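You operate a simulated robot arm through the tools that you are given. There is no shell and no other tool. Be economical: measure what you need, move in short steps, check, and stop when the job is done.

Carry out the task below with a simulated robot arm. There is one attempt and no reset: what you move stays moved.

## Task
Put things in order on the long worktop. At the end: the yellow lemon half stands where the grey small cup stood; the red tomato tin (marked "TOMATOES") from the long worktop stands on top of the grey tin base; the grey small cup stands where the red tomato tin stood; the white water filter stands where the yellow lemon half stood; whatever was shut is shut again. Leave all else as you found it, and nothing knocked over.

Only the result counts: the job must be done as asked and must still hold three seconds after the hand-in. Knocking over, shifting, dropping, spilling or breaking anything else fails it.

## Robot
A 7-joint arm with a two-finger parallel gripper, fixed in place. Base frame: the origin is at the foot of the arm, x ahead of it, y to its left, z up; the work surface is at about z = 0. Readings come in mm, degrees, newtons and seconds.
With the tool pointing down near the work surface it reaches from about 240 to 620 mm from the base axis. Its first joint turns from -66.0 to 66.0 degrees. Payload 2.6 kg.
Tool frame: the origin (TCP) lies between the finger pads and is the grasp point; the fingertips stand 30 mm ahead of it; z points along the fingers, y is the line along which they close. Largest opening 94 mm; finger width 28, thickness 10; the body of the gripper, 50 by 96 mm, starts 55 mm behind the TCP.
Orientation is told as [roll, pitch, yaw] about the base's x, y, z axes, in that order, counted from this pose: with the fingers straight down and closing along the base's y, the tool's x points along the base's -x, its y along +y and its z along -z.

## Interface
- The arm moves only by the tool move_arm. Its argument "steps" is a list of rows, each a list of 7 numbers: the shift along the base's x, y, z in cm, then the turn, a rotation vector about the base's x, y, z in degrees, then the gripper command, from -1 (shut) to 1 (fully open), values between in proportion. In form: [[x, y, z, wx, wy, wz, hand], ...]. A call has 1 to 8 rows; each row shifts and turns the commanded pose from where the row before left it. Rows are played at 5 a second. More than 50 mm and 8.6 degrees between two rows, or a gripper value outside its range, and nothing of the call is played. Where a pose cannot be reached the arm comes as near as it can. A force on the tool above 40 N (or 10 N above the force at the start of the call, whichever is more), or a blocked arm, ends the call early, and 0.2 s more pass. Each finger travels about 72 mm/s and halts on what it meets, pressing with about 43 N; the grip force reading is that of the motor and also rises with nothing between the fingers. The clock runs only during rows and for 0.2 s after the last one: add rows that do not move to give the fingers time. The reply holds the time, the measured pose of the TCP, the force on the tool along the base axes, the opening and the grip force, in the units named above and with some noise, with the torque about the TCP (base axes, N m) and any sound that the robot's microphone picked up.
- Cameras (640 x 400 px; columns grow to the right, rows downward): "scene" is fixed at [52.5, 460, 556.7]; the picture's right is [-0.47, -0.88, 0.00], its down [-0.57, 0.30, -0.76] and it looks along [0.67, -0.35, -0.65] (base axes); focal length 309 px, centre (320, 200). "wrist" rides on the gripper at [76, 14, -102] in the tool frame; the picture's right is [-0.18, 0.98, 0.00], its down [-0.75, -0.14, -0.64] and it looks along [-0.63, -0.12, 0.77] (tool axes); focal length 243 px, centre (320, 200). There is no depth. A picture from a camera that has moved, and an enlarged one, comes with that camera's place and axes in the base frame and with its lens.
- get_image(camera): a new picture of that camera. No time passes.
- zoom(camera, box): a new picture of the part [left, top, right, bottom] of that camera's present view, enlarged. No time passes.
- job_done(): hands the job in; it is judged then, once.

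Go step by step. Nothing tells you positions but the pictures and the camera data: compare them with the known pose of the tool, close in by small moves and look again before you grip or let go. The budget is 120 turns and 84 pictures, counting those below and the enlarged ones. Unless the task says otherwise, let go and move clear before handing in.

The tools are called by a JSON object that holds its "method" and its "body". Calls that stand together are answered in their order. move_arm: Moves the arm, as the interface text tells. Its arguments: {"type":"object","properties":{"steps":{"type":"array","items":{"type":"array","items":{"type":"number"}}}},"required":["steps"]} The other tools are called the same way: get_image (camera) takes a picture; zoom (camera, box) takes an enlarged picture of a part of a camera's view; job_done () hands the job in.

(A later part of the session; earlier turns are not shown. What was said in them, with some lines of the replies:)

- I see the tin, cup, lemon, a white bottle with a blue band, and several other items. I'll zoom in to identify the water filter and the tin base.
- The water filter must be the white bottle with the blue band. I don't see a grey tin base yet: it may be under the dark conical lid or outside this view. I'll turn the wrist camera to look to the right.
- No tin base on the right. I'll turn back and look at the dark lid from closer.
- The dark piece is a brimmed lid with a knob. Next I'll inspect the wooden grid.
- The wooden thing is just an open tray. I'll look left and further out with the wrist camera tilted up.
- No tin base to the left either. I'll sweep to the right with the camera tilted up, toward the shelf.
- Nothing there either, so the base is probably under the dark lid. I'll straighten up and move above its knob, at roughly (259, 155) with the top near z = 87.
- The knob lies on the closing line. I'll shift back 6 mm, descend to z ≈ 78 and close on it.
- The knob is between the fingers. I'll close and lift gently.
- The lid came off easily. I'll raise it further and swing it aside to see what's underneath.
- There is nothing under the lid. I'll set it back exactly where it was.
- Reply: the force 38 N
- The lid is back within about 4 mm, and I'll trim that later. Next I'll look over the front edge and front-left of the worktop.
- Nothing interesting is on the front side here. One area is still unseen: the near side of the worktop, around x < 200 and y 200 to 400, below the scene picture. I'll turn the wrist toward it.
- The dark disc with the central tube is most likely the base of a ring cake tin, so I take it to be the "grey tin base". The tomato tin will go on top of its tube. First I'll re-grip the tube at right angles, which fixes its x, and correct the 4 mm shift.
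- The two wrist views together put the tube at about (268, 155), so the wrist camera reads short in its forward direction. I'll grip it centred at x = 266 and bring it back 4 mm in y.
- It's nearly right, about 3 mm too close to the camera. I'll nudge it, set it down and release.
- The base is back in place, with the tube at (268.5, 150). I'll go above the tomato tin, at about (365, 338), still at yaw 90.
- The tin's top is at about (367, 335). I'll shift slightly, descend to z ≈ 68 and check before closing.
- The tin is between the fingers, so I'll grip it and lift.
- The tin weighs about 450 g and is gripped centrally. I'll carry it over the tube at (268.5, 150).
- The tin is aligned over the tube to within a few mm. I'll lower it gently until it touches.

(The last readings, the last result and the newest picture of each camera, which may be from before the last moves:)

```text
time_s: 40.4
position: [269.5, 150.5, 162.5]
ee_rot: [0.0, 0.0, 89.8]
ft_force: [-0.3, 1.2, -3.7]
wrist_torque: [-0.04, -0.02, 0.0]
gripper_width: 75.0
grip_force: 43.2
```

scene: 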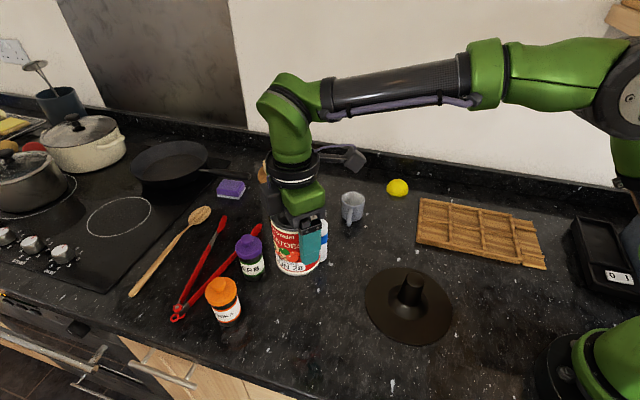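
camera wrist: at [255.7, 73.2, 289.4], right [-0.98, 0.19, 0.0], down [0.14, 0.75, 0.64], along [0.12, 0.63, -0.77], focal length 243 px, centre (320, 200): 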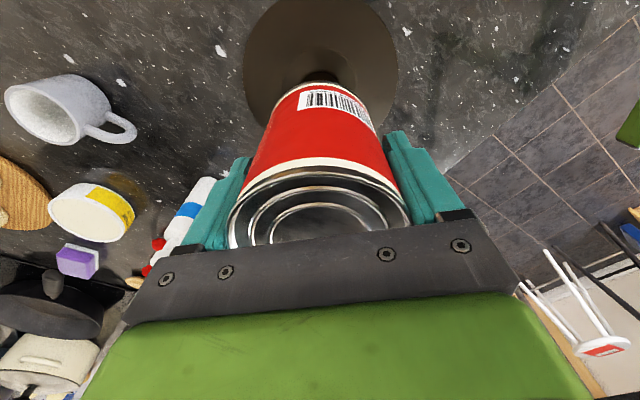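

{"method": "move_arm", "body": {"steps": [[0, 0, -0.2, 0, 0, 0, -0.2], [0, 0, -0.2, 0, 0, 0, -0.2], [0, 0, -0.2, 0, 0, 0, -0.2], [0, 0, -0.2, 0, 0, 0, -0.2]]}}

{"method": "zoom", "body": {"camera": "scene", "box": [350, 220, 470, 340]}}

```text
time_s: 41.4
position: [269.7, 152.0, 155.3]
ee_rot: [0.0, 0.0, 89.8]
ft_force: [-0.9, -0.6, -4.0]
wrist_torque: [0.01, 0.0, 0.0]
gripper_width: 74.9
grip_force: 43.2
```

```text
3.33 times, centred on (410, 280) of scene
camera zoom: at [52.5, 460.0, 556.7], right [-0.47, -0.88, 0.0], down [-0.57, 0.3, -0.76], along [0.67, -0.35, -0.65], focal length 1030 px, centre (20, -67)
```

zoom: 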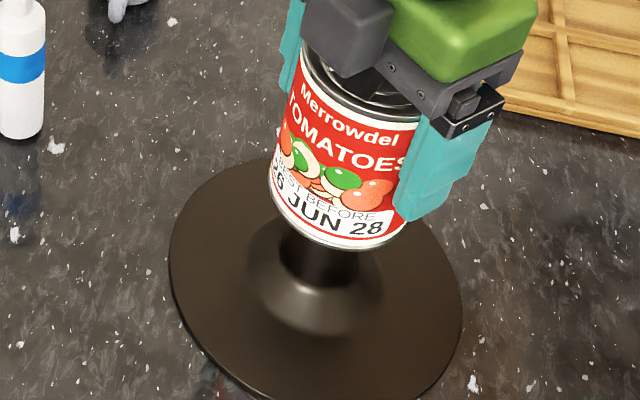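

{"method": "move_arm", "body": {"steps": [[0, 0, -0.2, 0, 0, 0, -0.2], [0, 0, -0.2, 0, 0, 0, -0.2], [0, 0, -0.2, 0, 0, 0, -0.2]]}}

```text
time_s: 42.2
position: [270.3, 151.3, 148.2]
ee_rot: [0.0, 0.0, 89.7]
ft_force: [-0.2, -0.4, -4.6]
wrist_torque: [0.01, -0.02, 0.03]
gripper_width: 75.0
grip_force: 42.8
```

{"method": "move_arm", "body": {"steps": [[0, 0, -0.15, 0, 0, 0, -0.2], [0, 0, -0.15, 0, 0, 0, -0.2], [0, 0, 0, 0, 0, 0, -0.2]]}}

{"method": "zoom", "body": {"camera": "scene", "box": [350, 220, 470, 340]}}

```text
time_s: 43.0
position: [270.7, 151.0, 146.8]
ee_rot: [-0.1, -0.2, 89.7]
ft_force: [-10.0, 1.7, 34.4]
wrist_torque: [0.17, 0.55, -0.11]
gripper_width: 74.6
grip_force: 43.1
```

```text
3.33 times, centred on (410, 280) of scene
camera zoom: at [52.4, 459.9, 556.8], right [-0.47, -0.88, 0.0], down [-0.57, 0.3, -0.76], along [0.67, -0.35, -0.65], focal length 1030 px, centre (20, -67)
```

zoom: 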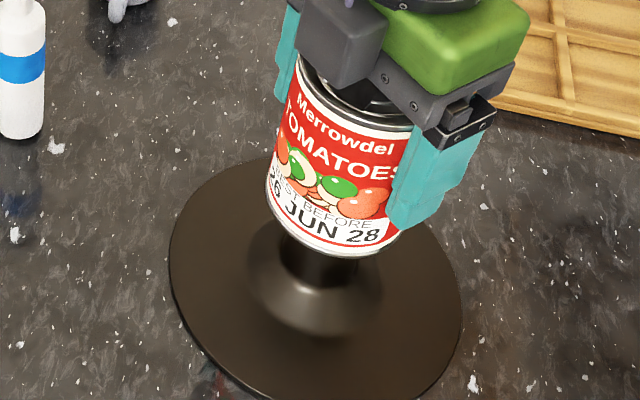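

The tin touches, and the torques put the contact within about 3 mm of the tool axis, so it's well centred. I'll ease off the pressure, open gently and check.

{"method": "move_arm", "body": {"steps": [[0, 0, 0.08, 0, 0, 0, -0.2], [0, 0, 0, 0, 0, 0, -0.2]]}}

```text
time_s: 43.6
position: [270.4, 150.9, 147.7]
ee_rot: [-0.3, -0.2, 90.0]
ft_force: [-2.1, 10.7, 23.5]
wrist_torque: [0.84, 0.09, -0.01]
gripper_width: 74.8
grip_force: 42.9
```

{"method": "move_arm", "body": {"steps": [[0, 0, 0.07, 0, 0, 0, -0.2], [0, 0, 0, 0, 0, 0, -0.2]]}}

```text
time_s: 44.2
position: [269.7, 151.0, 147.4]
ee_rot: [-0.2, 0.0, 89.8]
ft_force: [3.6, 4.3, 12.8]
wrist_torque: [0.48, -0.42, -0.01]
gripper_width: 74.4
grip_force: 43.1
```

{"method": "move_arm", "body": {"steps": [[0, 0, 0.05, 0, 0, 0, -0.2], [0, 0, 0, 0, 0, 0, -0.2], [0, 0, 0, 0, 0, 0, -0.2]]}}

```text
time_s: 45.0
position: [269.7, 149.9, 147.7]
ee_rot: [0.1, 0.1, 89.8]
ft_force: [3.5, -2.4, 6.3]
wrist_torque: [-0.06, -0.33, -0.06]
gripper_width: 74.4
grip_force: 42.7
```

Only a light load remains. I'll open slowly, then check before leaving.

{"method": "move_arm", "body": {"steps": [[0, 0, 0.02, 0, 0, 0, 0.57], [0, 0, 0, 0, 0, 0, 0.62], [0, 0, 0, 0, 0, 0, 0.7], [0, 0, 0, 0, 0, 0, 0.8], [0, 0, 0, 0, 0, 0, 1], [0, 0, 0, 0, 0, 0, 1]]}}

{"method": "zoom", "body": {"camera": "scene", "box": [350, 220, 470, 340]}}

```text
time_s: 46.4
position: [269.2, 152.0, 148.7]
ee_rot: [-0.1, 0.0, 89.7]
ft_force: [0.1, 0.1, -1.3]
wrist_torque: [0.0, 0.02, 0.0]
gripper_width: 94.0
grip_force: 0.1
```

```text
3.33 times, centred on (410, 280) of scene
camera zoom: at [52.5, 460.0, 556.7], right [-0.47, -0.88, 0.0], down [-0.57, 0.3, -0.76], along [0.67, -0.35, -0.65], focal length 1030 px, centre (20, -67)
```

zoom: 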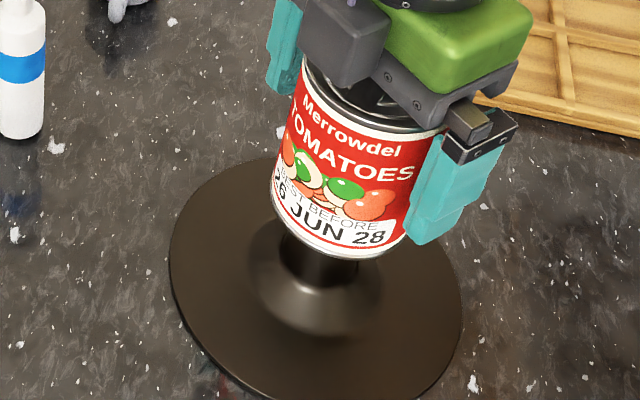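

The tin stands free on the tube. I'll withdraw straight up.

{"method": "move_arm", "body": {"steps": [[0, 0, 1, 0, 0, 0, 1], [0, 0, 2, 0, 0, 0, 1], [0, 0, 3, 0, 0, 0, 1], [0, 0, 3, 0, 0, 0, 1], [0, 0, 3, 0, 0, 0, 1], [0, 0, 2, 0, 0, 0, 1]]}}

{"method": "get_image", "body": {"camera": "scene"}}

```text
time_s: 47.8
position: [269.6, 149.7, 288.8]
ee_rot: [0.0, -0.1, 89.8]
ft_force: [-0.5, 0.3, -0.4]
wrist_torque: [0.03, -0.01, 0.02]
gripper_width: 94.1
grip_force: 0.1
```

```text
39 pictures are left
```

scene: 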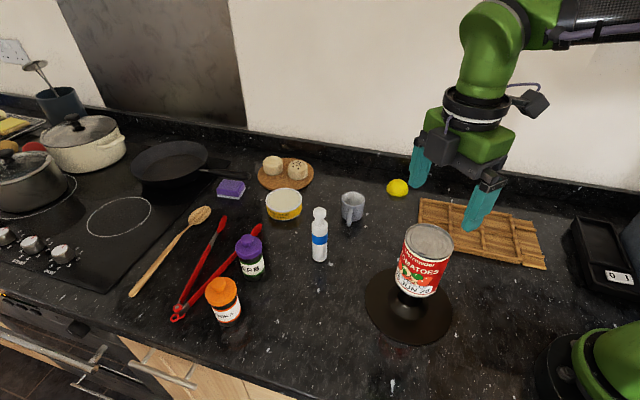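

The tin stands on the base. Next is the cup, at roughly (540, 109) with its handle toward (-x, +y). I'll approach with yaw about -40 so the fingers straddle it beside the handle.

{"method": "move_arm", "body": {"steps": [[3, -0.5, 0, 0, 0, -8.5, 1], [3, -0.5, 0, 0, 0, -8.5, 1], [3, -0.5, 0, 0, 0, -8.5, 1], [3, -0.5, 0, 0, 0, -8.5, 1], [3, -0.5, 0, 0, 0, -8.5, 1], [3, -0.5, 0, 0, 0, -8.5, 1], [3, -0.5, 0, 0, 0, -8.5, 1], [2, -0.5, 0, 0, 0, -8.5, 1]]}}

{"method": "move_arm", "body": {"steps": [[2, 0, -1, 0, 0, -8.5, 1], [0, 0, -2, 0, 0, -8.5, 1], [0, 0, -2, 0, 0, -8.5, 1], [0, 0, -2, 0, 0, -8.5, 1], [0, 0, -2, 0, 0, -8.5, 1], [0, 0, 0, 0, 0, -8.5, 1], [0, 0, 0, 0, 0, -8.5, 1], [0, 0, 0, 0, 0, -2.5, 1]]}}

{"method": "get_image", "body": {"camera": "wrist"}}

```text
time_s: 49.6
position: [498.8, 111.4, 288.1]
ee_rot: [0.0, -0.1, 21.5]
ft_force: [-0.2, 0.6, -0.3]
wrist_torque: [0.02, 0.01, -0.01]
gripper_width: 94.1
grip_force: 0.1
```

```text
time_s: 51.4
position: [519.8, 110.7, 197.2]
ee_rot: [0.1, 0.1, -40.3]
ft_force: [-0.7, 0.2, -0.4]
wrist_torque: [0.01, 0.02, 0.01]
gripper_width: 94.0
grip_force: 0.1
```

```text
38 pictures are left
camera wrist: at [470.7, 171.2, 300.6], right [0.78, 0.63, 0.0], down [0.48, -0.6, 0.64], along [0.4, -0.5, -0.77], focal length 243 px, centre (320, 200)
```

wrist: 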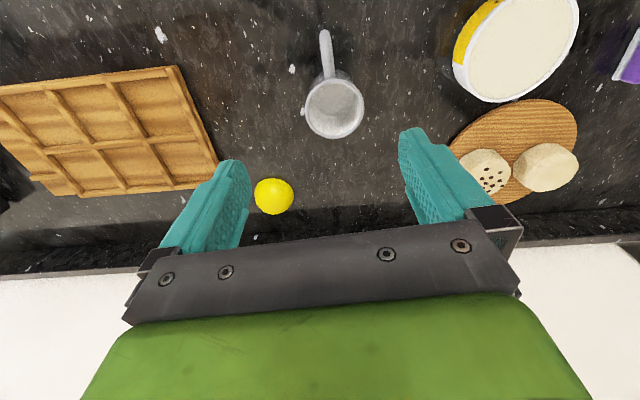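

The handle lines up with the tool axis and the cup is at about (538, 112). I'll move over it and down to just above the rim to check.

{"method": "move_arm", "body": {"steps": [[1.8, 0.1, -2, 0, 0, 0, 1], [0, 0, -4, 0, 0, 0, 1], [0, 0, -3.5, 0, 0, 0, 1], [0, 0, 0, 0, 0, 0, 1]]}}

{"method": "get_image", "body": {"camera": "wrist"}}

{"method": "zoom", "body": {"camera": "scene", "box": [280, 130, 440, 250]}}

```text
time_s: 52.4
position: [537.8, 111.3, 104.0]
ee_rot: [0.0, 0.0, -40.2]
ft_force: [0.1, -0.1, -0.2]
wrist_torque: [-0.01, -0.02, -0.03]
gripper_width: 93.9
grip_force: 0.1
```

```text
37 pictures are left
camera wrist: at [489.1, 171.5, 205.3], right [0.78, 0.63, 0.0], down [0.48, -0.59, 0.64], along [0.41, -0.5, -0.77], focal length 243 px, centre (320, 200)
```

wrist: 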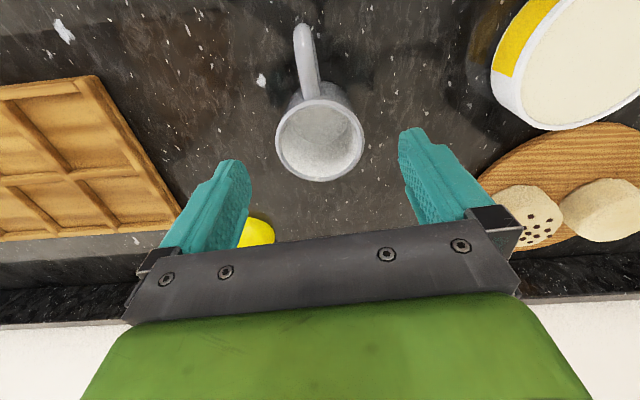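

```text
3.33 times, centred on (360, 190) of scene
camera zoom: at [52.5, 460.0, 556.7], right [-0.47, -0.88, 0.0], down [-0.57, 0.3, -0.76], along [0.67, -0.35, -0.65], focal length 1030 px, centre (187, 233)
```

zoom: 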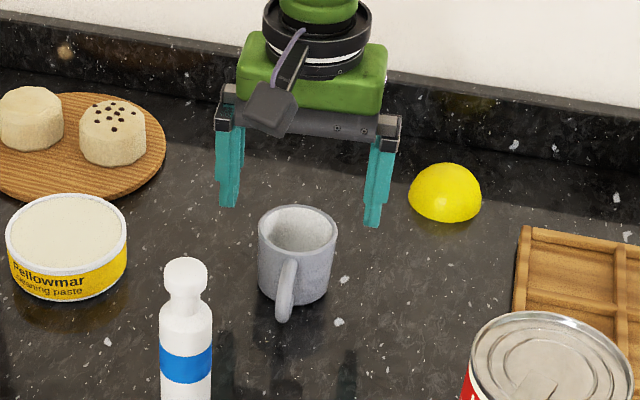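

It's centred. I'll descend to z ≈ 42 and grip.

{"method": "move_arm", "body": {"steps": [[0, 0, -2, 0, 0, 0, 1], [0, 0, -2, 0, 0, 0, 1], [0, 0, -2.2, 0, 0, 0, 1], [0, 0, 0, 0, 0, 0, 0.6], [0, 0, 0, 0, 0, 0, 0.2], [0, 0, 0, 0, 0, 0, -0.2], [0, 0, 0, 0, 0, 0, -0.3]]}}

{"method": "move_arm", "body": {"steps": [[0, 0, 1, 0, 0, 0, -0.3], [0, 0, 2, 0, 0, 0, -0.3], [0, 0, 4, 0, 0, 0, -0.3], [0, 0, 4, 0, 0, 0, -0.3], [0, 0, 4, 0, 0, 0, -0.3], [0, 0, 3, 0, 0, 0, -0.3]]}}

{"method": "get_image", "body": {"camera": "scene"}}

```text
time_s: 54.0
position: [537.3, 111.5, 42.3]
ee_rot: [0.0, -0.1, -40.2]
ft_force: [-0.1, -0.7, 0.5]
wrist_torque: [0.01, -0.01, 0.02]
gripper_width: 59.6
grip_force: 43.2
```

```text
time_s: 55.4
position: [537.3, 113.4, 222.2]
ee_rot: [0.0, 0.1, -40.3]
ft_force: [-0.7, 0.1, -1.8]
wrist_torque: [-0.03, 0.0, 0.01]
gripper_width: 59.6
grip_force: 42.7
```

```text
35 pictures are left
```

scene: 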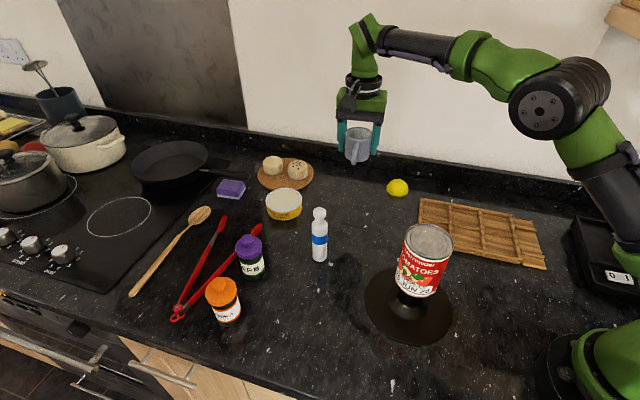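

The cup is lifted. I'll carry it to the tin's old spot at (367.5, 336.5), staying high above the filter bottle.

{"method": "move_arm", "body": {"steps": [[0, 0, 3, 0, 0, 0, -0.3], [-2.83, 3.74, 0, 0, 0, 0, -0.3], [-2.83, 3.74, 0, 0, 0, 0, -0.3], [-2.83, 3.74, 0, 0, 0, 0, -0.3], [-2.83, 3.74, 0, 0, 0, 0, -0.3], [-2.83, 3.74, 0, 0, 0, 0, -0.3], [-2.85, 3.75, 0, 0, 0, 0, -0.3], [0, 0, 0, 0, 0, 0, -0.3]]}}

{"method": "move_arm", "body": {"steps": [[0, 0, -4, 0, 0, 0, -0.3], [0, 0, -4, 0, 0, 0, -0.3], [0, 0, -4, 0, 0, 0, -0.3], [0, 0, -4, 0, 0, 0, -0.3], [0, 0, -3.6, 0, 0, 0, -0.3], [0, 0, 0, 0, 0, 0, -0.3]]}}

{"method": "zoom", "body": {"camera": "scene", "box": [160, 220, 360, 345]}}

```text
time_s: 57.2
position: [366.3, 335.7, 251.8]
ee_rot: [-0.1, 0.0, -40.2]
ft_force: [0.2, 1.0, -1.4]
wrist_torque: [-0.03, -0.01, 0.0]
gripper_width: 59.3
grip_force: 43.4
```

```text
time_s: 58.6
position: [368.6, 335.6, 55.1]
ee_rot: [0.1, 0.1, -40.3]
ft_force: [1.4, -0.4, -0.3]
wrist_torque: [0.01, 0.01, 0.01]
gripper_width: 59.5
grip_force: 42.8
```

```text
3.20 times, centred on (260, 282) of scene
camera zoom: at [52.5, 460.0, 556.7], right [-0.47, -0.88, 0.0], down [-0.57, 0.3, -0.76], along [0.67, -0.35, -0.65], focal length 988 px, centre (512, -64)
```

zoom: 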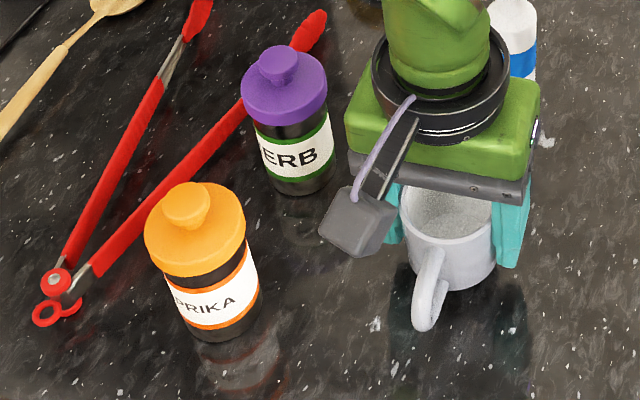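

The cup lines up with the tin's old footprint. I'll lower the last centimetre, watching the force.

{"method": "move_arm", "body": {"steps": [[0, 0, -0.7, 0, 0, 0, -0.3], [0, 0, -0.3, 0, 0, 0, -0.3], [0, 0, -0.2, 0, 0, 0, -0.3], [0, 0, -0.1, 0, 0, 0, -0.3], [0, 0, 0, 0, 0, 0, -0.3]]}}

```text
time_s: 59.8
position: [367.7, 337.4, 41.6]
ee_rot: [0.0, 0.0, -40.2]
ft_force: [-0.8, 0.7, -1.4]
wrist_torque: [0.02, -0.01, -0.01]
gripper_width: 59.7
grip_force: 42.8
```

{"method": "move_arm", "body": {"steps": [[0, 0, -0.08, 0, 0, 0, -0.3], [0, 0, 0, 0, 0, 0, 0.32], [0, 0, 0, 0, 0, 0, 0.4], [0, 0, 0, 0, 0, 0, 0.6], [0, 0, 0, 0, 0, 0, 1], [0, 0, 0, 0, 0, 0, 1]]}}

{"method": "move_arm", "body": {"steps": [[0, 0, 1.5, 0, 0, 0, 1], [0, 0, 3, 0, 0, 0, 1], [0, 0, 4, 0, 0, 0, 1], [0, 0, 4, 0, 0, 0, 1], [0, 0, 4, 0, 0, 0, 1], [0, 0, 4, 0, 0, 0, 1]]}}

{"method": "get_image", "body": {"camera": "scene"}}

```text
time_s: 61.2
position: [367.2, 337.2, 41.1]
ee_rot: [0.0, -0.1, -40.2]
ft_force: [0.4, -0.7, -0.3]
wrist_torque: [-0.02, -0.03, 0.02]
gripper_width: 94.0
grip_force: 0.0
```

```text
time_s: 62.6
position: [366.1, 335.8, 247.1]
ee_rot: [-0.1, 0.1, -40.2]
ft_force: [0.0, 0.3, 0.5]
wrist_torque: [0.01, 0.01, -0.02]
gripper_width: 94.2
grip_force: 0.1
```

```text
33 pictures are left
```

scene: 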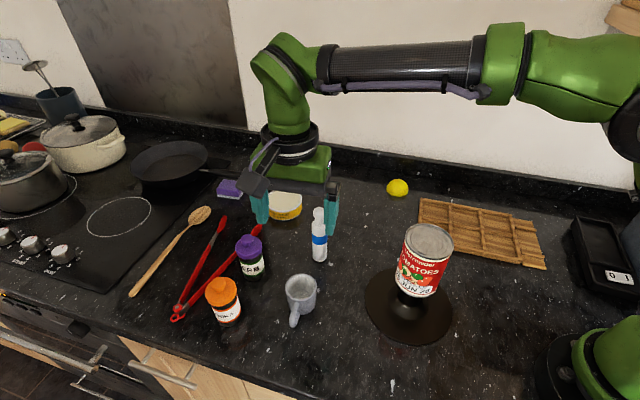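

The cup is in place. Now to the lemon half, at about (569, -60).

{"method": "move_arm", "body": {"steps": [[2, -4, 0, 0, 0, 0, 1], [2, -4, 0, 0, 0, 0, 1], [2, -4, 0, 0, 0, 0, 1], [2, -4, 0, 0, 0, 0, 1], [2, -4, 0, 0, 0, 0, 1], [2, -4, 0, 0, 0, 0, 1], [2, -4, 0, 0, 0, 0, 1], [2, -4, -1, 0, 0, 0, 1]]}}

{"method": "move_arm", "body": {"steps": [[2, -4, -2, 0, 0, -3, 1], [1.5, -3.3, -3, 0, 0, -3, 1], [0, 0, -4, 0, 0, 0, 1], [0, 0, 0, 0, 0, 0, 1]]}}

{"method": "get_image", "body": {"camera": "wrist"}}

{"method": "zoom", "body": {"camera": "scene", "box": [320, 110, 480, 230]}}

```text
time_s: 64.4
position: [528.3, 17.5, 237.7]
ee_rot: [0.0, 0.0, -40.1]
ft_force: [-0.1, -0.6, 0.4]
wrist_torque: [0.03, -0.02, 0.01]
gripper_width: 93.8
grip_force: 0.0
```

```text
time_s: 65.4
position: [563.4, -57.0, 146.9]
ee_rot: [0.0, 0.0, -46.2]
ft_force: [0.6, 0.2, 0.5]
wrist_torque: [0.02, 0.0, 0.01]
gripper_width: 94.0
grip_force: 0.1
```

```text
32 pictures are left
camera wrist: at [521.0, 8.5, 249.4], right [0.84, 0.55, 0.0], down [0.42, -0.64, 0.64], along [0.35, -0.54, -0.77], focal length 243 px, centre (320, 200)
```

wrist: 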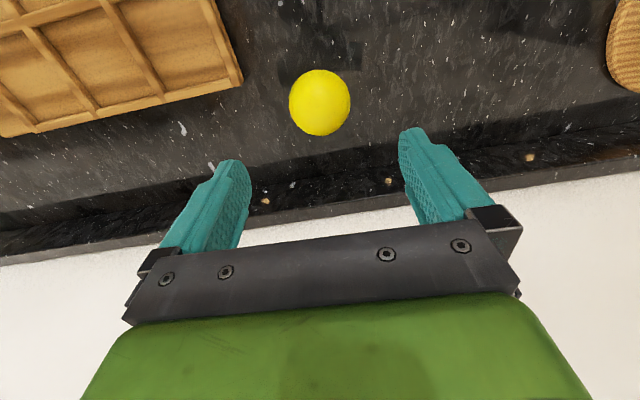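

```text
3.33 times, centred on (400, 170) of scene
camera zoom: at [52.5, 460.0, 556.7], right [-0.47, -0.88, 0.0], down [-0.57, 0.3, -0.76], along [0.67, -0.35, -0.65], focal length 1030 px, centre (53, 300)
```

zoom: 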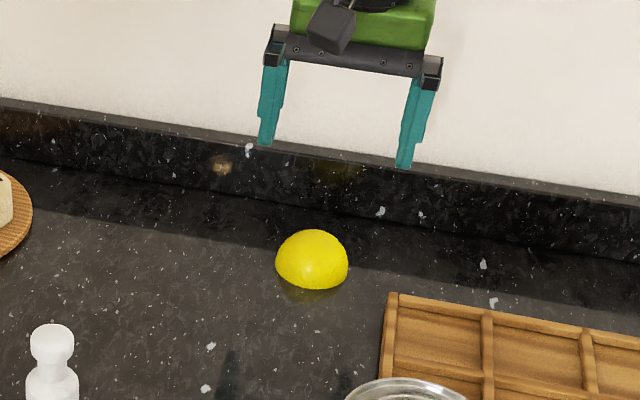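

The lemon is at about (566, -60), centred laterally. I'll descend to z ≈ 34 with the fingertips just above the surface and grip at its base.

{"method": "move_arm", "body": {"steps": [[0.3, -0.3, -3, 0, 0, 0, 1], [0, 0, -3, 0, 0, 0, 1], [0, 0, -3, 0, 0, 0, 1], [0, 0, -2.2, 0, 0, 0, 1], [0, 0, 0, 0, 0, 0, 1]]}}

{"method": "get_image", "body": {"camera": "wrist"}}

{"method": "zoom", "body": {"camera": "scene", "box": [320, 110, 480, 230]}}

```text
time_s: 66.6
position: [565.6, -59.3, 34.0]
ee_rot: [0.0, 0.1, -46.2]
ft_force: [0.3, -0.3, 0.0]
wrist_torque: [0.0, 0.02, 0.04]
gripper_width: 94.1
grip_force: 0.1
```

```text
30 pictures are left
camera wrist: at [523.9, 5.4, 136.8], right [0.84, 0.55, 0.0], down [0.42, -0.64, 0.64], along [0.35, -0.54, -0.77], focal length 243 px, centre (320, 200)
```

wrist: 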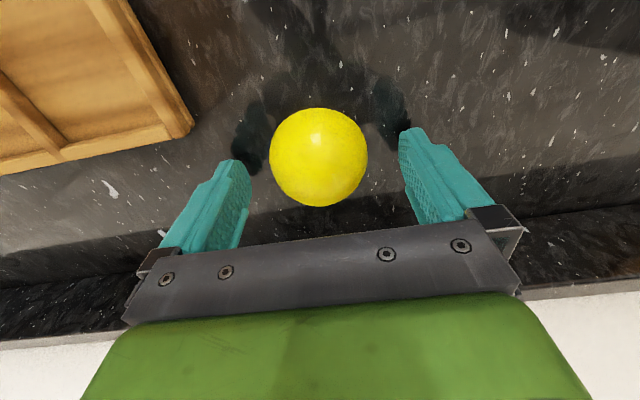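

```text
3.33 times, centred on (400, 170) of scene
camera zoom: at [52.5, 460.0, 556.7], right [-0.47, -0.88, 0.0], down [-0.57, 0.3, -0.76], along [0.67, -0.35, -0.65], focal length 1030 px, centre (53, 300)
```

zoom: 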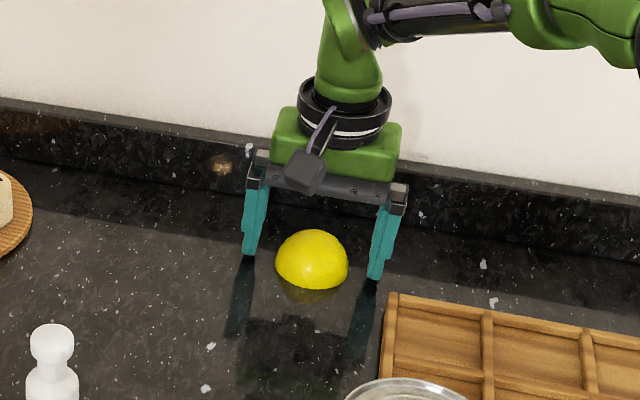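

{"method": "move_arm", "body": {"steps": [[0, 0, 0, 0, 0, 0, 0.6], [0, 0, 0, 0, 0, 0, 0.3], [0, 0, 0, 0, 0, 0, 0], [0, 0, 0, 0, 0, 0, -0.3], [0, 0, 0, 0, 0, 0, -0.3]]}}

{"method": "move_arm", "body": {"steps": [[0, 0, 0.5, 0, 0, 0, -0.3], [0, 0, 1, 0, 0, 0, -0.3], [0, 0, 3, 0, 0, 0, -0.3], [0, 0, 4, 0, 0, 0, -0.3], [0, 0, 0, 0, 0, 0, -0.3]]}}

{"method": "zoom", "body": {"camera": "scene", "box": [320, 110, 480, 230]}}

```text
time_s: 67.8
position: [566.4, -59.2, 34.7]
ee_rot: [0.0, 0.1, -46.2]
ft_force: [0.1, -1.3, 0.0]
wrist_torque: [-0.02, -0.03, 0.0]
gripper_width: 59.2
grip_force: 43.4
```

```text
time_s: 69.0
position: [564.7, -58.3, 118.5]
ee_rot: [0.0, 0.1, -46.2]
ft_force: [-0.9, 0.1, -0.3]
wrist_torque: [0.01, -0.04, 0.0]
gripper_width: 59.0
grip_force: 42.8
```

```text
3.33 times, centred on (400, 170) of scene
camera zoom: at [52.5, 460.0, 556.7], right [-0.47, -0.88, 0.0], down [-0.57, 0.3, -0.76], along [0.67, -0.35, -0.65], focal length 1030 px, centre (53, 300)
```

zoom: 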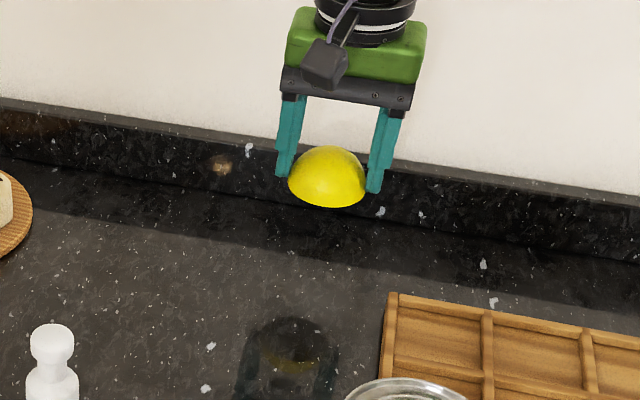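

The lemon is held level. I'll move to the cup's old spot at (538, 112).

{"method": "move_arm", "body": {"steps": [[-0.7, 4.28, 0, 0, 0, 0, -0.3], [-0.7, 4.28, 0, 0, 0, 0, -0.3], [-0.7, 4.28, 0, 0, 0, 0, -0.3], [-0.7, 4.28, 0, 0, 0, 0, -0.3], [0, 0, -4, 0, 0, 0, -0.3], [0, 0, -3, 0, 0, 0, -0.3], [0, 0, -1, 0, 0, 0, -0.3], [0, 0, 0, 0, 0, 0, -0.3]]}}

{"method": "zoom", "body": {"camera": "scene", "box": [220, 140, 420, 265]}}

```text
time_s: 70.8
position: [537.0, 111.8, 40.2]
ee_rot: [0.0, 0.0, -46.2]
ft_force: [-0.2, -0.3, -0.5]
wrist_torque: [0.01, 0.03, -0.03]
gripper_width: 59.3
grip_force: 43.1
```

```text
3.20 times, centred on (320, 202) of scene
camera zoom: at [52.5, 460.0, 556.7], right [-0.47, -0.88, 0.0], down [-0.57, 0.3, -0.76], along [0.67, -0.35, -0.65], focal length 988 px, centre (320, 192)
```

zoom: 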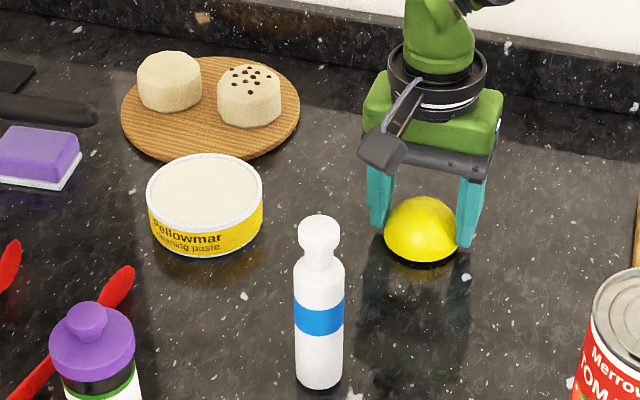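

It lines up with the cup's old footprint. I'll lower the last few mm and release.

{"method": "move_arm", "body": {"steps": [[0, 0, -0.3, 0, 0, 0, -0.3], [0, 0, -0.2, 0, 0, 0, -0.3], [0, 0, -0.1, 0, 0, 0, -0.3], [0, 0, 0, 0, 0, 0, 0.3], [0, 0, 0, 0, 0, 0, 0.4], [0, 0, 0, 0, 0, 0, 0.7], [0, 0, 0, 0, 0, 0, 1], [0, 0, 0, 0, 0, 0, 1]]}}

{"method": "move_arm", "body": {"steps": [[0, 0, 1.5, 0, 0, 0, 1], [0, 0, 3, 0, 0, 0, 1], [0, 0, 4, 0, 0, 0, 1], [0, 0, 4, 0, 0, 0, 1], [0, 0, 4, 0, 0, 0, 1], [0, 0, 4, 0, 0, 0, 1], [-2, 3, 2, 0, 0, 0, 1]]}}

{"method": "zoom", "body": {"camera": "scene", "box": [220, 140, 420, 265]}}

{"method": "get_image", "body": {"camera": "wrist"}}

```text
time_s: 72.6
position: [537.9, 111.9, 33.6]
ee_rot: [0.1, 0.0, -46.2]
ft_force: [0.7, -0.1, 0.8]
wrist_torque: [-0.03, 0.02, 0.03]
gripper_width: 94.0
grip_force: 0.1
```

```text
time_s: 74.2
position: [516.6, 141.5, 258.1]
ee_rot: [0.0, 0.0, -46.3]
ft_force: [0.4, -0.9, -0.2]
wrist_torque: [0.01, -0.02, 0.02]
gripper_width: 94.1
grip_force: 0.1
```

```text
3.20 times, centred on (320, 202) of scene
camera zoom: at [52.5, 459.9, 556.7], right [-0.47, -0.88, 0.0], down [-0.57, 0.3, -0.76], along [0.67, -0.35, -0.65], focal length 988 px, centre (320, 192)
```

zoom: 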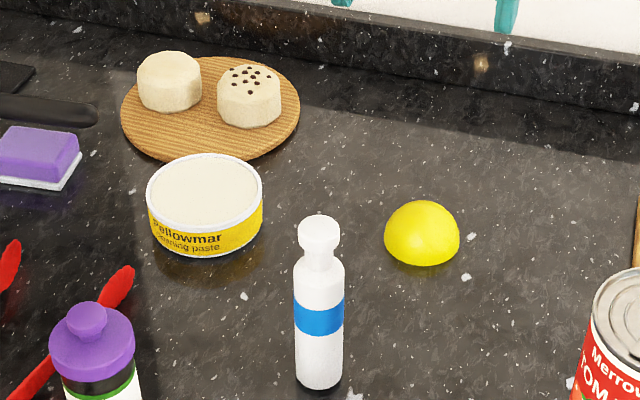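

```text
25 pictures are left
camera wrist: at [475.3, 206.6, 360.9], right [0.84, 0.55, 0.0], down [0.42, -0.64, 0.64], along [0.35, -0.54, -0.77], focal length 243 px, centre (320, 200)
```

wrist: 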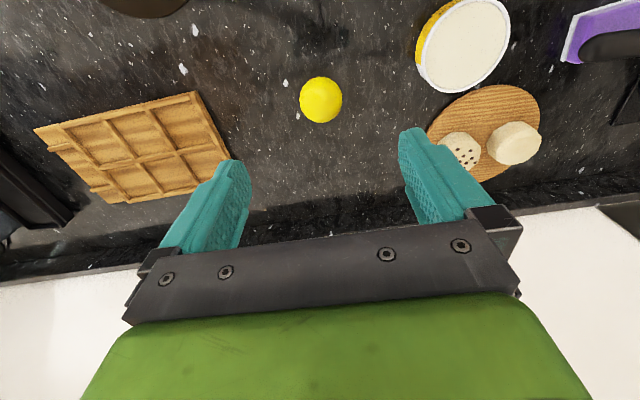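

The lemon is placed. Now the water filter bottle, at roughly (456, 249) and about 150 mm tall. I'll hover above it.

{"method": "move_arm", "body": {"steps": [[-2, 3.6, 0, 0, 0, 0, 1], [-2, 3.6, 0, 0, 0, 0, 1], [-2, 3.6, 0, 0, 0, 0, 1], [0, 0, 0, 0, 0, 0, 1]]}}

{"method": "get_image", "body": {"camera": "wrist"}}

```text
time_s: 75.2
position: [457.1, 251.3, 258.5]
ee_rot: [0.0, 0.0, -46.2]
ft_force: [0.0, -0.4, -0.6]
wrist_torque: [0.03, 0.02, 0.0]
gripper_width: 94.2
grip_force: 0.0
```

```text
24 pictures are left
camera wrist: at [415.0, 315.2, 360.6], right [0.84, 0.55, 0.0], down [0.42, -0.64, 0.64], along [0.35, -0.54, -0.77], focal length 243 px, centre (320, 200)
```

wrist: 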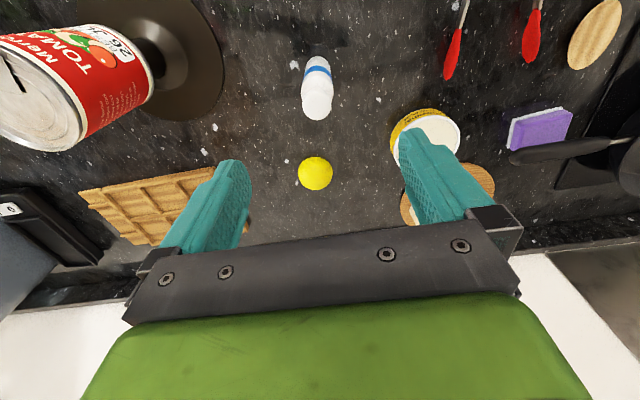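

{"method": "move_arm", "body": {"steps": [[-0.2, -0.1, -3, 0, 0, 0, 1], [0, 0, -3, 0, 0, 0, 1], [0, 0, 0, 0, 0, 0, 1]]}}

{"method": "get_image", "body": {"camera": "wrist"}}

{"method": "zoom", "body": {"camera": "scene", "box": [240, 130, 400, 270]}}

```text
time_s: 76.0
position: [455.5, 249.0, 197.7]
ee_rot: [0.0, 0.0, -46.2]
ft_force: [0.6, 0.1, -0.4]
wrist_torque: [-0.01, 0.03, 0.01]
gripper_width: 94.0
grip_force: 0.1
```

```text
23 pictures are left
camera wrist: at [413.1, 314.1, 301.4], right [0.84, 0.55, 0.0], down [0.42, -0.64, 0.64], along [0.35, -0.54, -0.77], focal length 243 px, centre (320, 200)
```

wrist: 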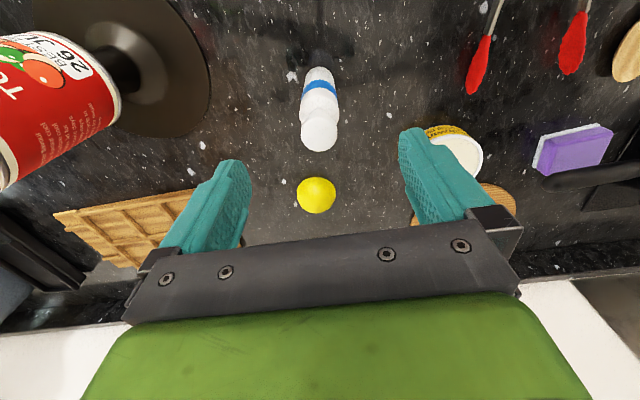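

```text
2.86 times, centred on (320, 200) of scene
camera zoom: at [52.5, 460.0, 556.7], right [-0.47, -0.88, 0.0], down [-0.57, 0.3, -0.76], along [0.67, -0.35, -0.65], focal length 883 px, centre (320, 200)
```

zoom: 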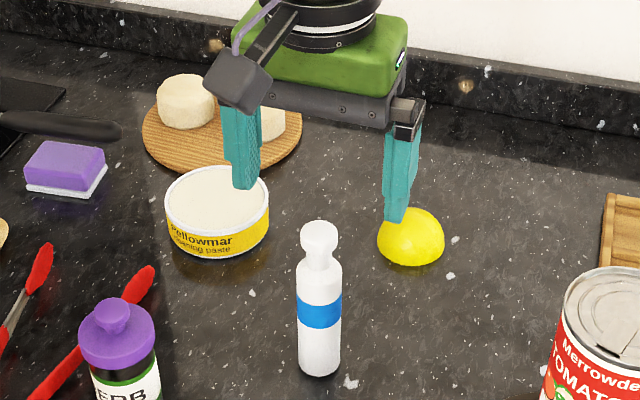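

It's aligned. I'll descend to z ≈ 105 and check before gripping.

{"method": "move_arm", "body": {"steps": [[0, 0, -3, 0, 0, 0, 1], [0, 0, -3, 0, 0, 0, 1], [0, 0, -2, 0, 0, 0, 1], [0, 0, -1.2, 0, 0, 0, 1], [0, 0, 0, 0, 0, 0, 1]]}}

{"method": "zoom", "body": {"camera": "scene", "box": [240, 150, 400, 290]}}

```text
time_s: 77.2
position: [456.3, 249.8, 106.2]
ee_rot: [0.0, 0.0, -46.2]
ft_force: [0.3, 0.3, -0.3]
wrist_torque: [-0.01, 0.01, -0.04]
gripper_width: 94.0
grip_force: 0.1
```

```text
2.86 times, centred on (320, 220) of scene
camera zoom: at [52.5, 460.0, 556.7], right [-0.47, -0.88, 0.0], down [-0.57, 0.3, -0.76], along [0.67, -0.35, -0.65], focal length 883 px, centre (320, 143)
```

zoom: 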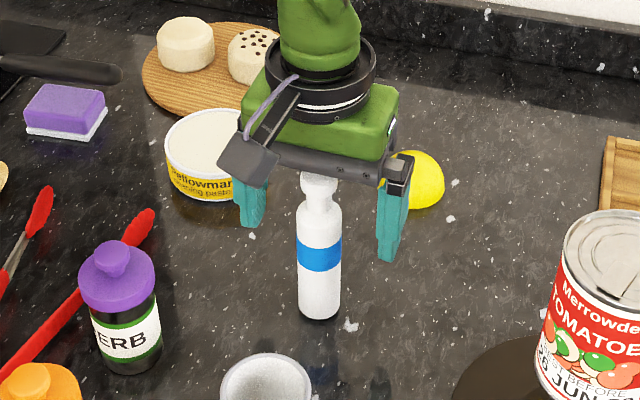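

{"method": "move_arm", "body": {"steps": [[0, 0, 0, 0, 0, 0, 0.5], [0, 0, 0, 0, 0, 0, 0.1], [0, 0, 0, 0, 0, 0, -0.15], [0, 0, 0, 0, 0, 0, -0.35], [0, 0, 0, 0, 0, 0, -0.6], [0, 0, 0, 0, 0, 0, -0.6]]}}

{"method": "move_arm", "body": {"steps": [[0, 0, 0.5, 0, 0, 0, -0.6], [0, 0, 1.5, 0, 0, 0, -0.6], [0, 0, 3, 0, 0, 0, -0.6], [0, 0, 4, 0, 0, 0, -0.6], [0, 0, 0, 0, 0, 0, -0.6]]}}

{"method": "zoom", "body": {"camera": "scene", "box": [240, 130, 400, 270]}}

```text
time_s: 78.6
position: [455.9, 248.0, 105.9]
ee_rot: [0.0, 0.0, -46.3]
ft_force: [-0.3, 0.4, 0.7]
wrist_torque: [-0.01, 0.05, -0.04]
gripper_width: 31.0
grip_force: 42.8
```

```text
time_s: 79.8
position: [455.9, 248.1, 196.3]
ee_rot: [0.0, 0.1, -46.2]
ft_force: [-0.1, 1.0, -1.1]
wrist_torque: [-0.01, 0.01, -0.04]
gripper_width: 31.1
grip_force: 42.9
```

```text
2.86 times, centred on (320, 200) of scene
camera zoom: at [52.5, 460.0, 556.7], right [-0.47, -0.88, 0.0], down [-0.57, 0.3, -0.76], along [0.67, -0.35, -0.65], focal length 883 px, centre (320, 200)
```

zoom: 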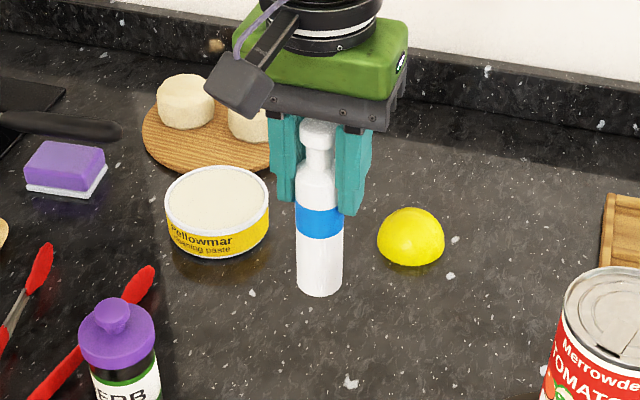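

The filter is held upright. I'll carry it to the lemon's old spot at (565.5, -58.5).

{"method": "move_arm", "body": {"steps": [[1.37, -3.84, 0, 0, 0, 0, -0.6], [1.37, -3.84, 0, 0, 0, 0, -0.6], [1.37, -3.84, 0, 0, 0, 0, -0.6], [1.37, -3.84, 0, 0, 0, 0, -0.6], [1.37, -3.84, 0, 0, 0, 0, -0.6], [1.37, -3.84, 0, 0, 0, 0, -0.6], [1.37, -3.84, 0, 0, 0, 0, -0.6], [1.37, -3.84, 0, 0, 0, 0, -0.6]]}}

{"method": "move_arm", "body": {"steps": [[0, 0, 0, 0, 0, 0, -0.6], [0, 0, -4, 0, 0, 0, -0.6], [0, 0, -3, 0, 0, 0, -0.6], [0, 0, -1, 0, 0, 0, -0.6], [0, 0, 0, 0, 0, 0, -0.6]]}}

{"method": "zoom", "body": {"camera": "scene", "box": [320, 110, 480, 230]}}

```text
time_s: 81.6
position: [566.0, -60.1, 197.3]
ee_rot: [0.0, 0.0, -46.1]
ft_force: [0.3, -0.6, -0.6]
wrist_torque: [0.01, 0.0, -0.01]
gripper_width: 31.2
grip_force: 42.9
```

```text
time_s: 82.8
position: [565.6, -59.4, 115.1]
ee_rot: [0.0, 0.0, -46.2]
ft_force: [-0.3, -1.0, -0.3]
wrist_torque: [0.0, -0.01, 0.02]
gripper_width: 31.4
grip_force: 42.9
```

```text
3.33 times, centred on (400, 170) of scene
camera zoom: at [52.5, 460.0, 556.7], right [-0.47, -0.88, 0.0], down [-0.57, 0.3, -0.76], along [0.67, -0.35, -0.65], focal length 1030 px, centre (53, 300)
```

zoom: 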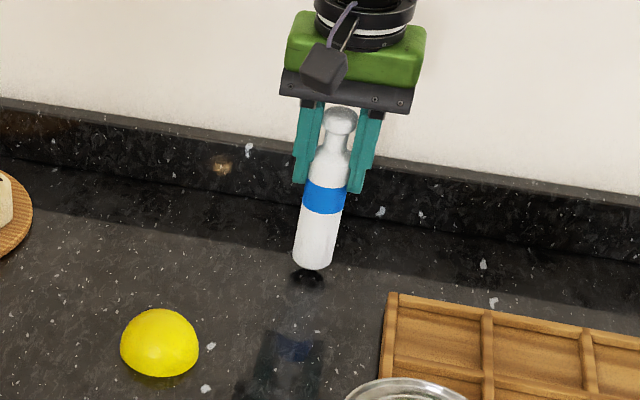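

{"method": "move_arm", "body": {"steps": [[0, 0, -0.4, 0, 0, 0, -0.6], [0, 0, -0.3, 0, 0, 0, -0.6], [0, 0, -0.2, 0, 0, 0, -0.6], [0, 0, 0, 0, 0, 0, -0.6]]}}

```text
time_s: 83.8
position: [565.0, -58.5, 106.6]
ee_rot: [0.0, 0.0, -46.3]
ft_force: [0.4, 0.9, -0.9]
wrist_torque: [-0.01, -0.01, 0.01]
gripper_width: 31.4
grip_force: 43.0
```

{"method": "move_arm", "body": {"steps": [[0, 0, -0.05, 0, 0, 0, -0.6], [0, 0, -0.05, 0, 0, 0, -0.6], [0, 0, 0, 0, 0, 0, -0.6]]}}

```text
time_s: 84.6
position: [564.8, -58.3, 107.5]
ee_rot: [0.0, 0.0, -46.2]
ft_force: [-0.6, -0.2, 1.8]
wrist_torque: [0.0, 0.02, -0.01]
gripper_width: 31.2
grip_force: 42.6
```

It's in contact with the surface. I'll open slowly.

{"method": "move_arm", "body": {"steps": [[0, 0, 0, 0, 0, 0, -0.3], [0, 0, 0, 0, 0, 0, -0.25], [0, 0, 0, 0, 0, 0, 0], [0, 0, 0, 0, 0, 0, 0.5], [0, 0, 0, 0, 0, 0, 1], [0, 0, 0, 0, 0, 0, 1]]}}

{"method": "move_arm", "body": {"steps": [[0, 0, 1, 0, 0, 0, 1], [0, 0, 3, 0, 0, 0, 1], [0, 0, 4, 0, 0, 0, 1], [0, 0, 4, 0, 0, 0, 1], [-1, 1, 4, 0, 0, 0, 1], [-3, 3, 0, 0, 0, 0, 1], [-3, 3, 0, 0, 0, 0, 1]]}}

{"method": "get_image", "body": {"camera": "scene"}}

{"method": "zoom", "body": {"camera": "scene", "box": [340, 140, 500, 360]}}

```text
time_s: 86.0
position: [566.0, -58.2, 106.0]
ee_rot: [-0.1, 0.0, -46.2]
ft_force: [0.6, 0.7, -0.4]
wrist_torque: [-0.01, -0.01, 0.0]
gripper_width: 93.9
grip_force: 0.1
```

```text
time_s: 87.6
position: [495.4, 11.4, 266.1]
ee_rot: [0.0, 0.0, -46.3]
ft_force: [-0.9, -0.5, 0.1]
wrist_torque: [0.01, 0.02, 0.0]
gripper_width: 94.4
grip_force: 0.0
```

```text
18 pictures are left
```

scene: 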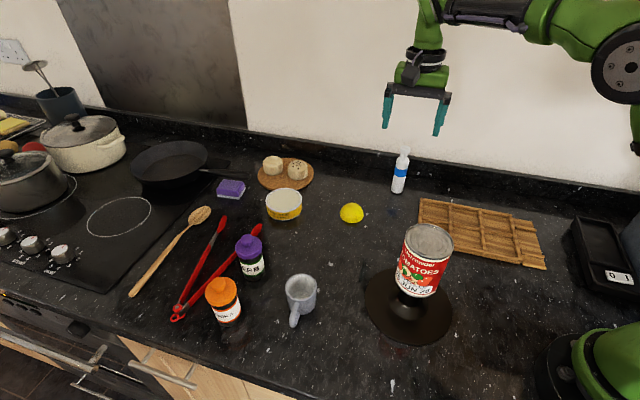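

```text
1.82 times, centred on (420, 250) of scene
camera zoom: at [52.5, 460.0, 556.7], right [-0.47, -0.88, 0.0], down [-0.57, 0.3, -0.76], along [0.67, -0.35, -0.65], focal length 562 px, centre (138, 109)
```

zoom: 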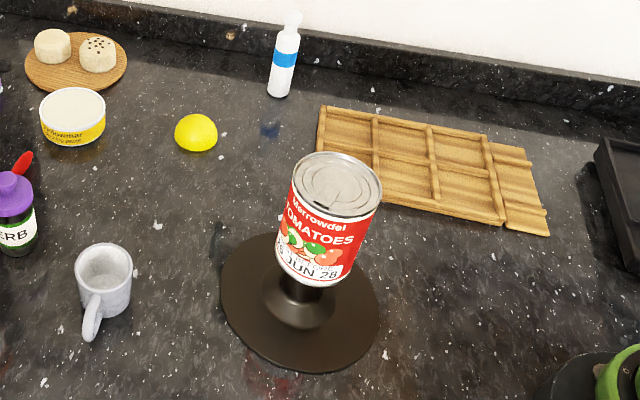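

All four items stand in place, the tin is steady on the base, and nothing that was shut has been opened. The arm is clear, so I'm handing in.

{"method": "job_done", "body": {}}

```text
The job is handed in.
```

I moved all four items as asked and handed the job in, but one identification is a judgement call. No object was clearly a "grey tin base", so I took it to be the dark disc with the central tube, and the tomato tin stands on top of that tube.

While looking for the base I lifted that disc, found nothing under it, and put it back within about 1 mm of where it was. Nothing shut was opened, and the last picture showed nothing knocked over.
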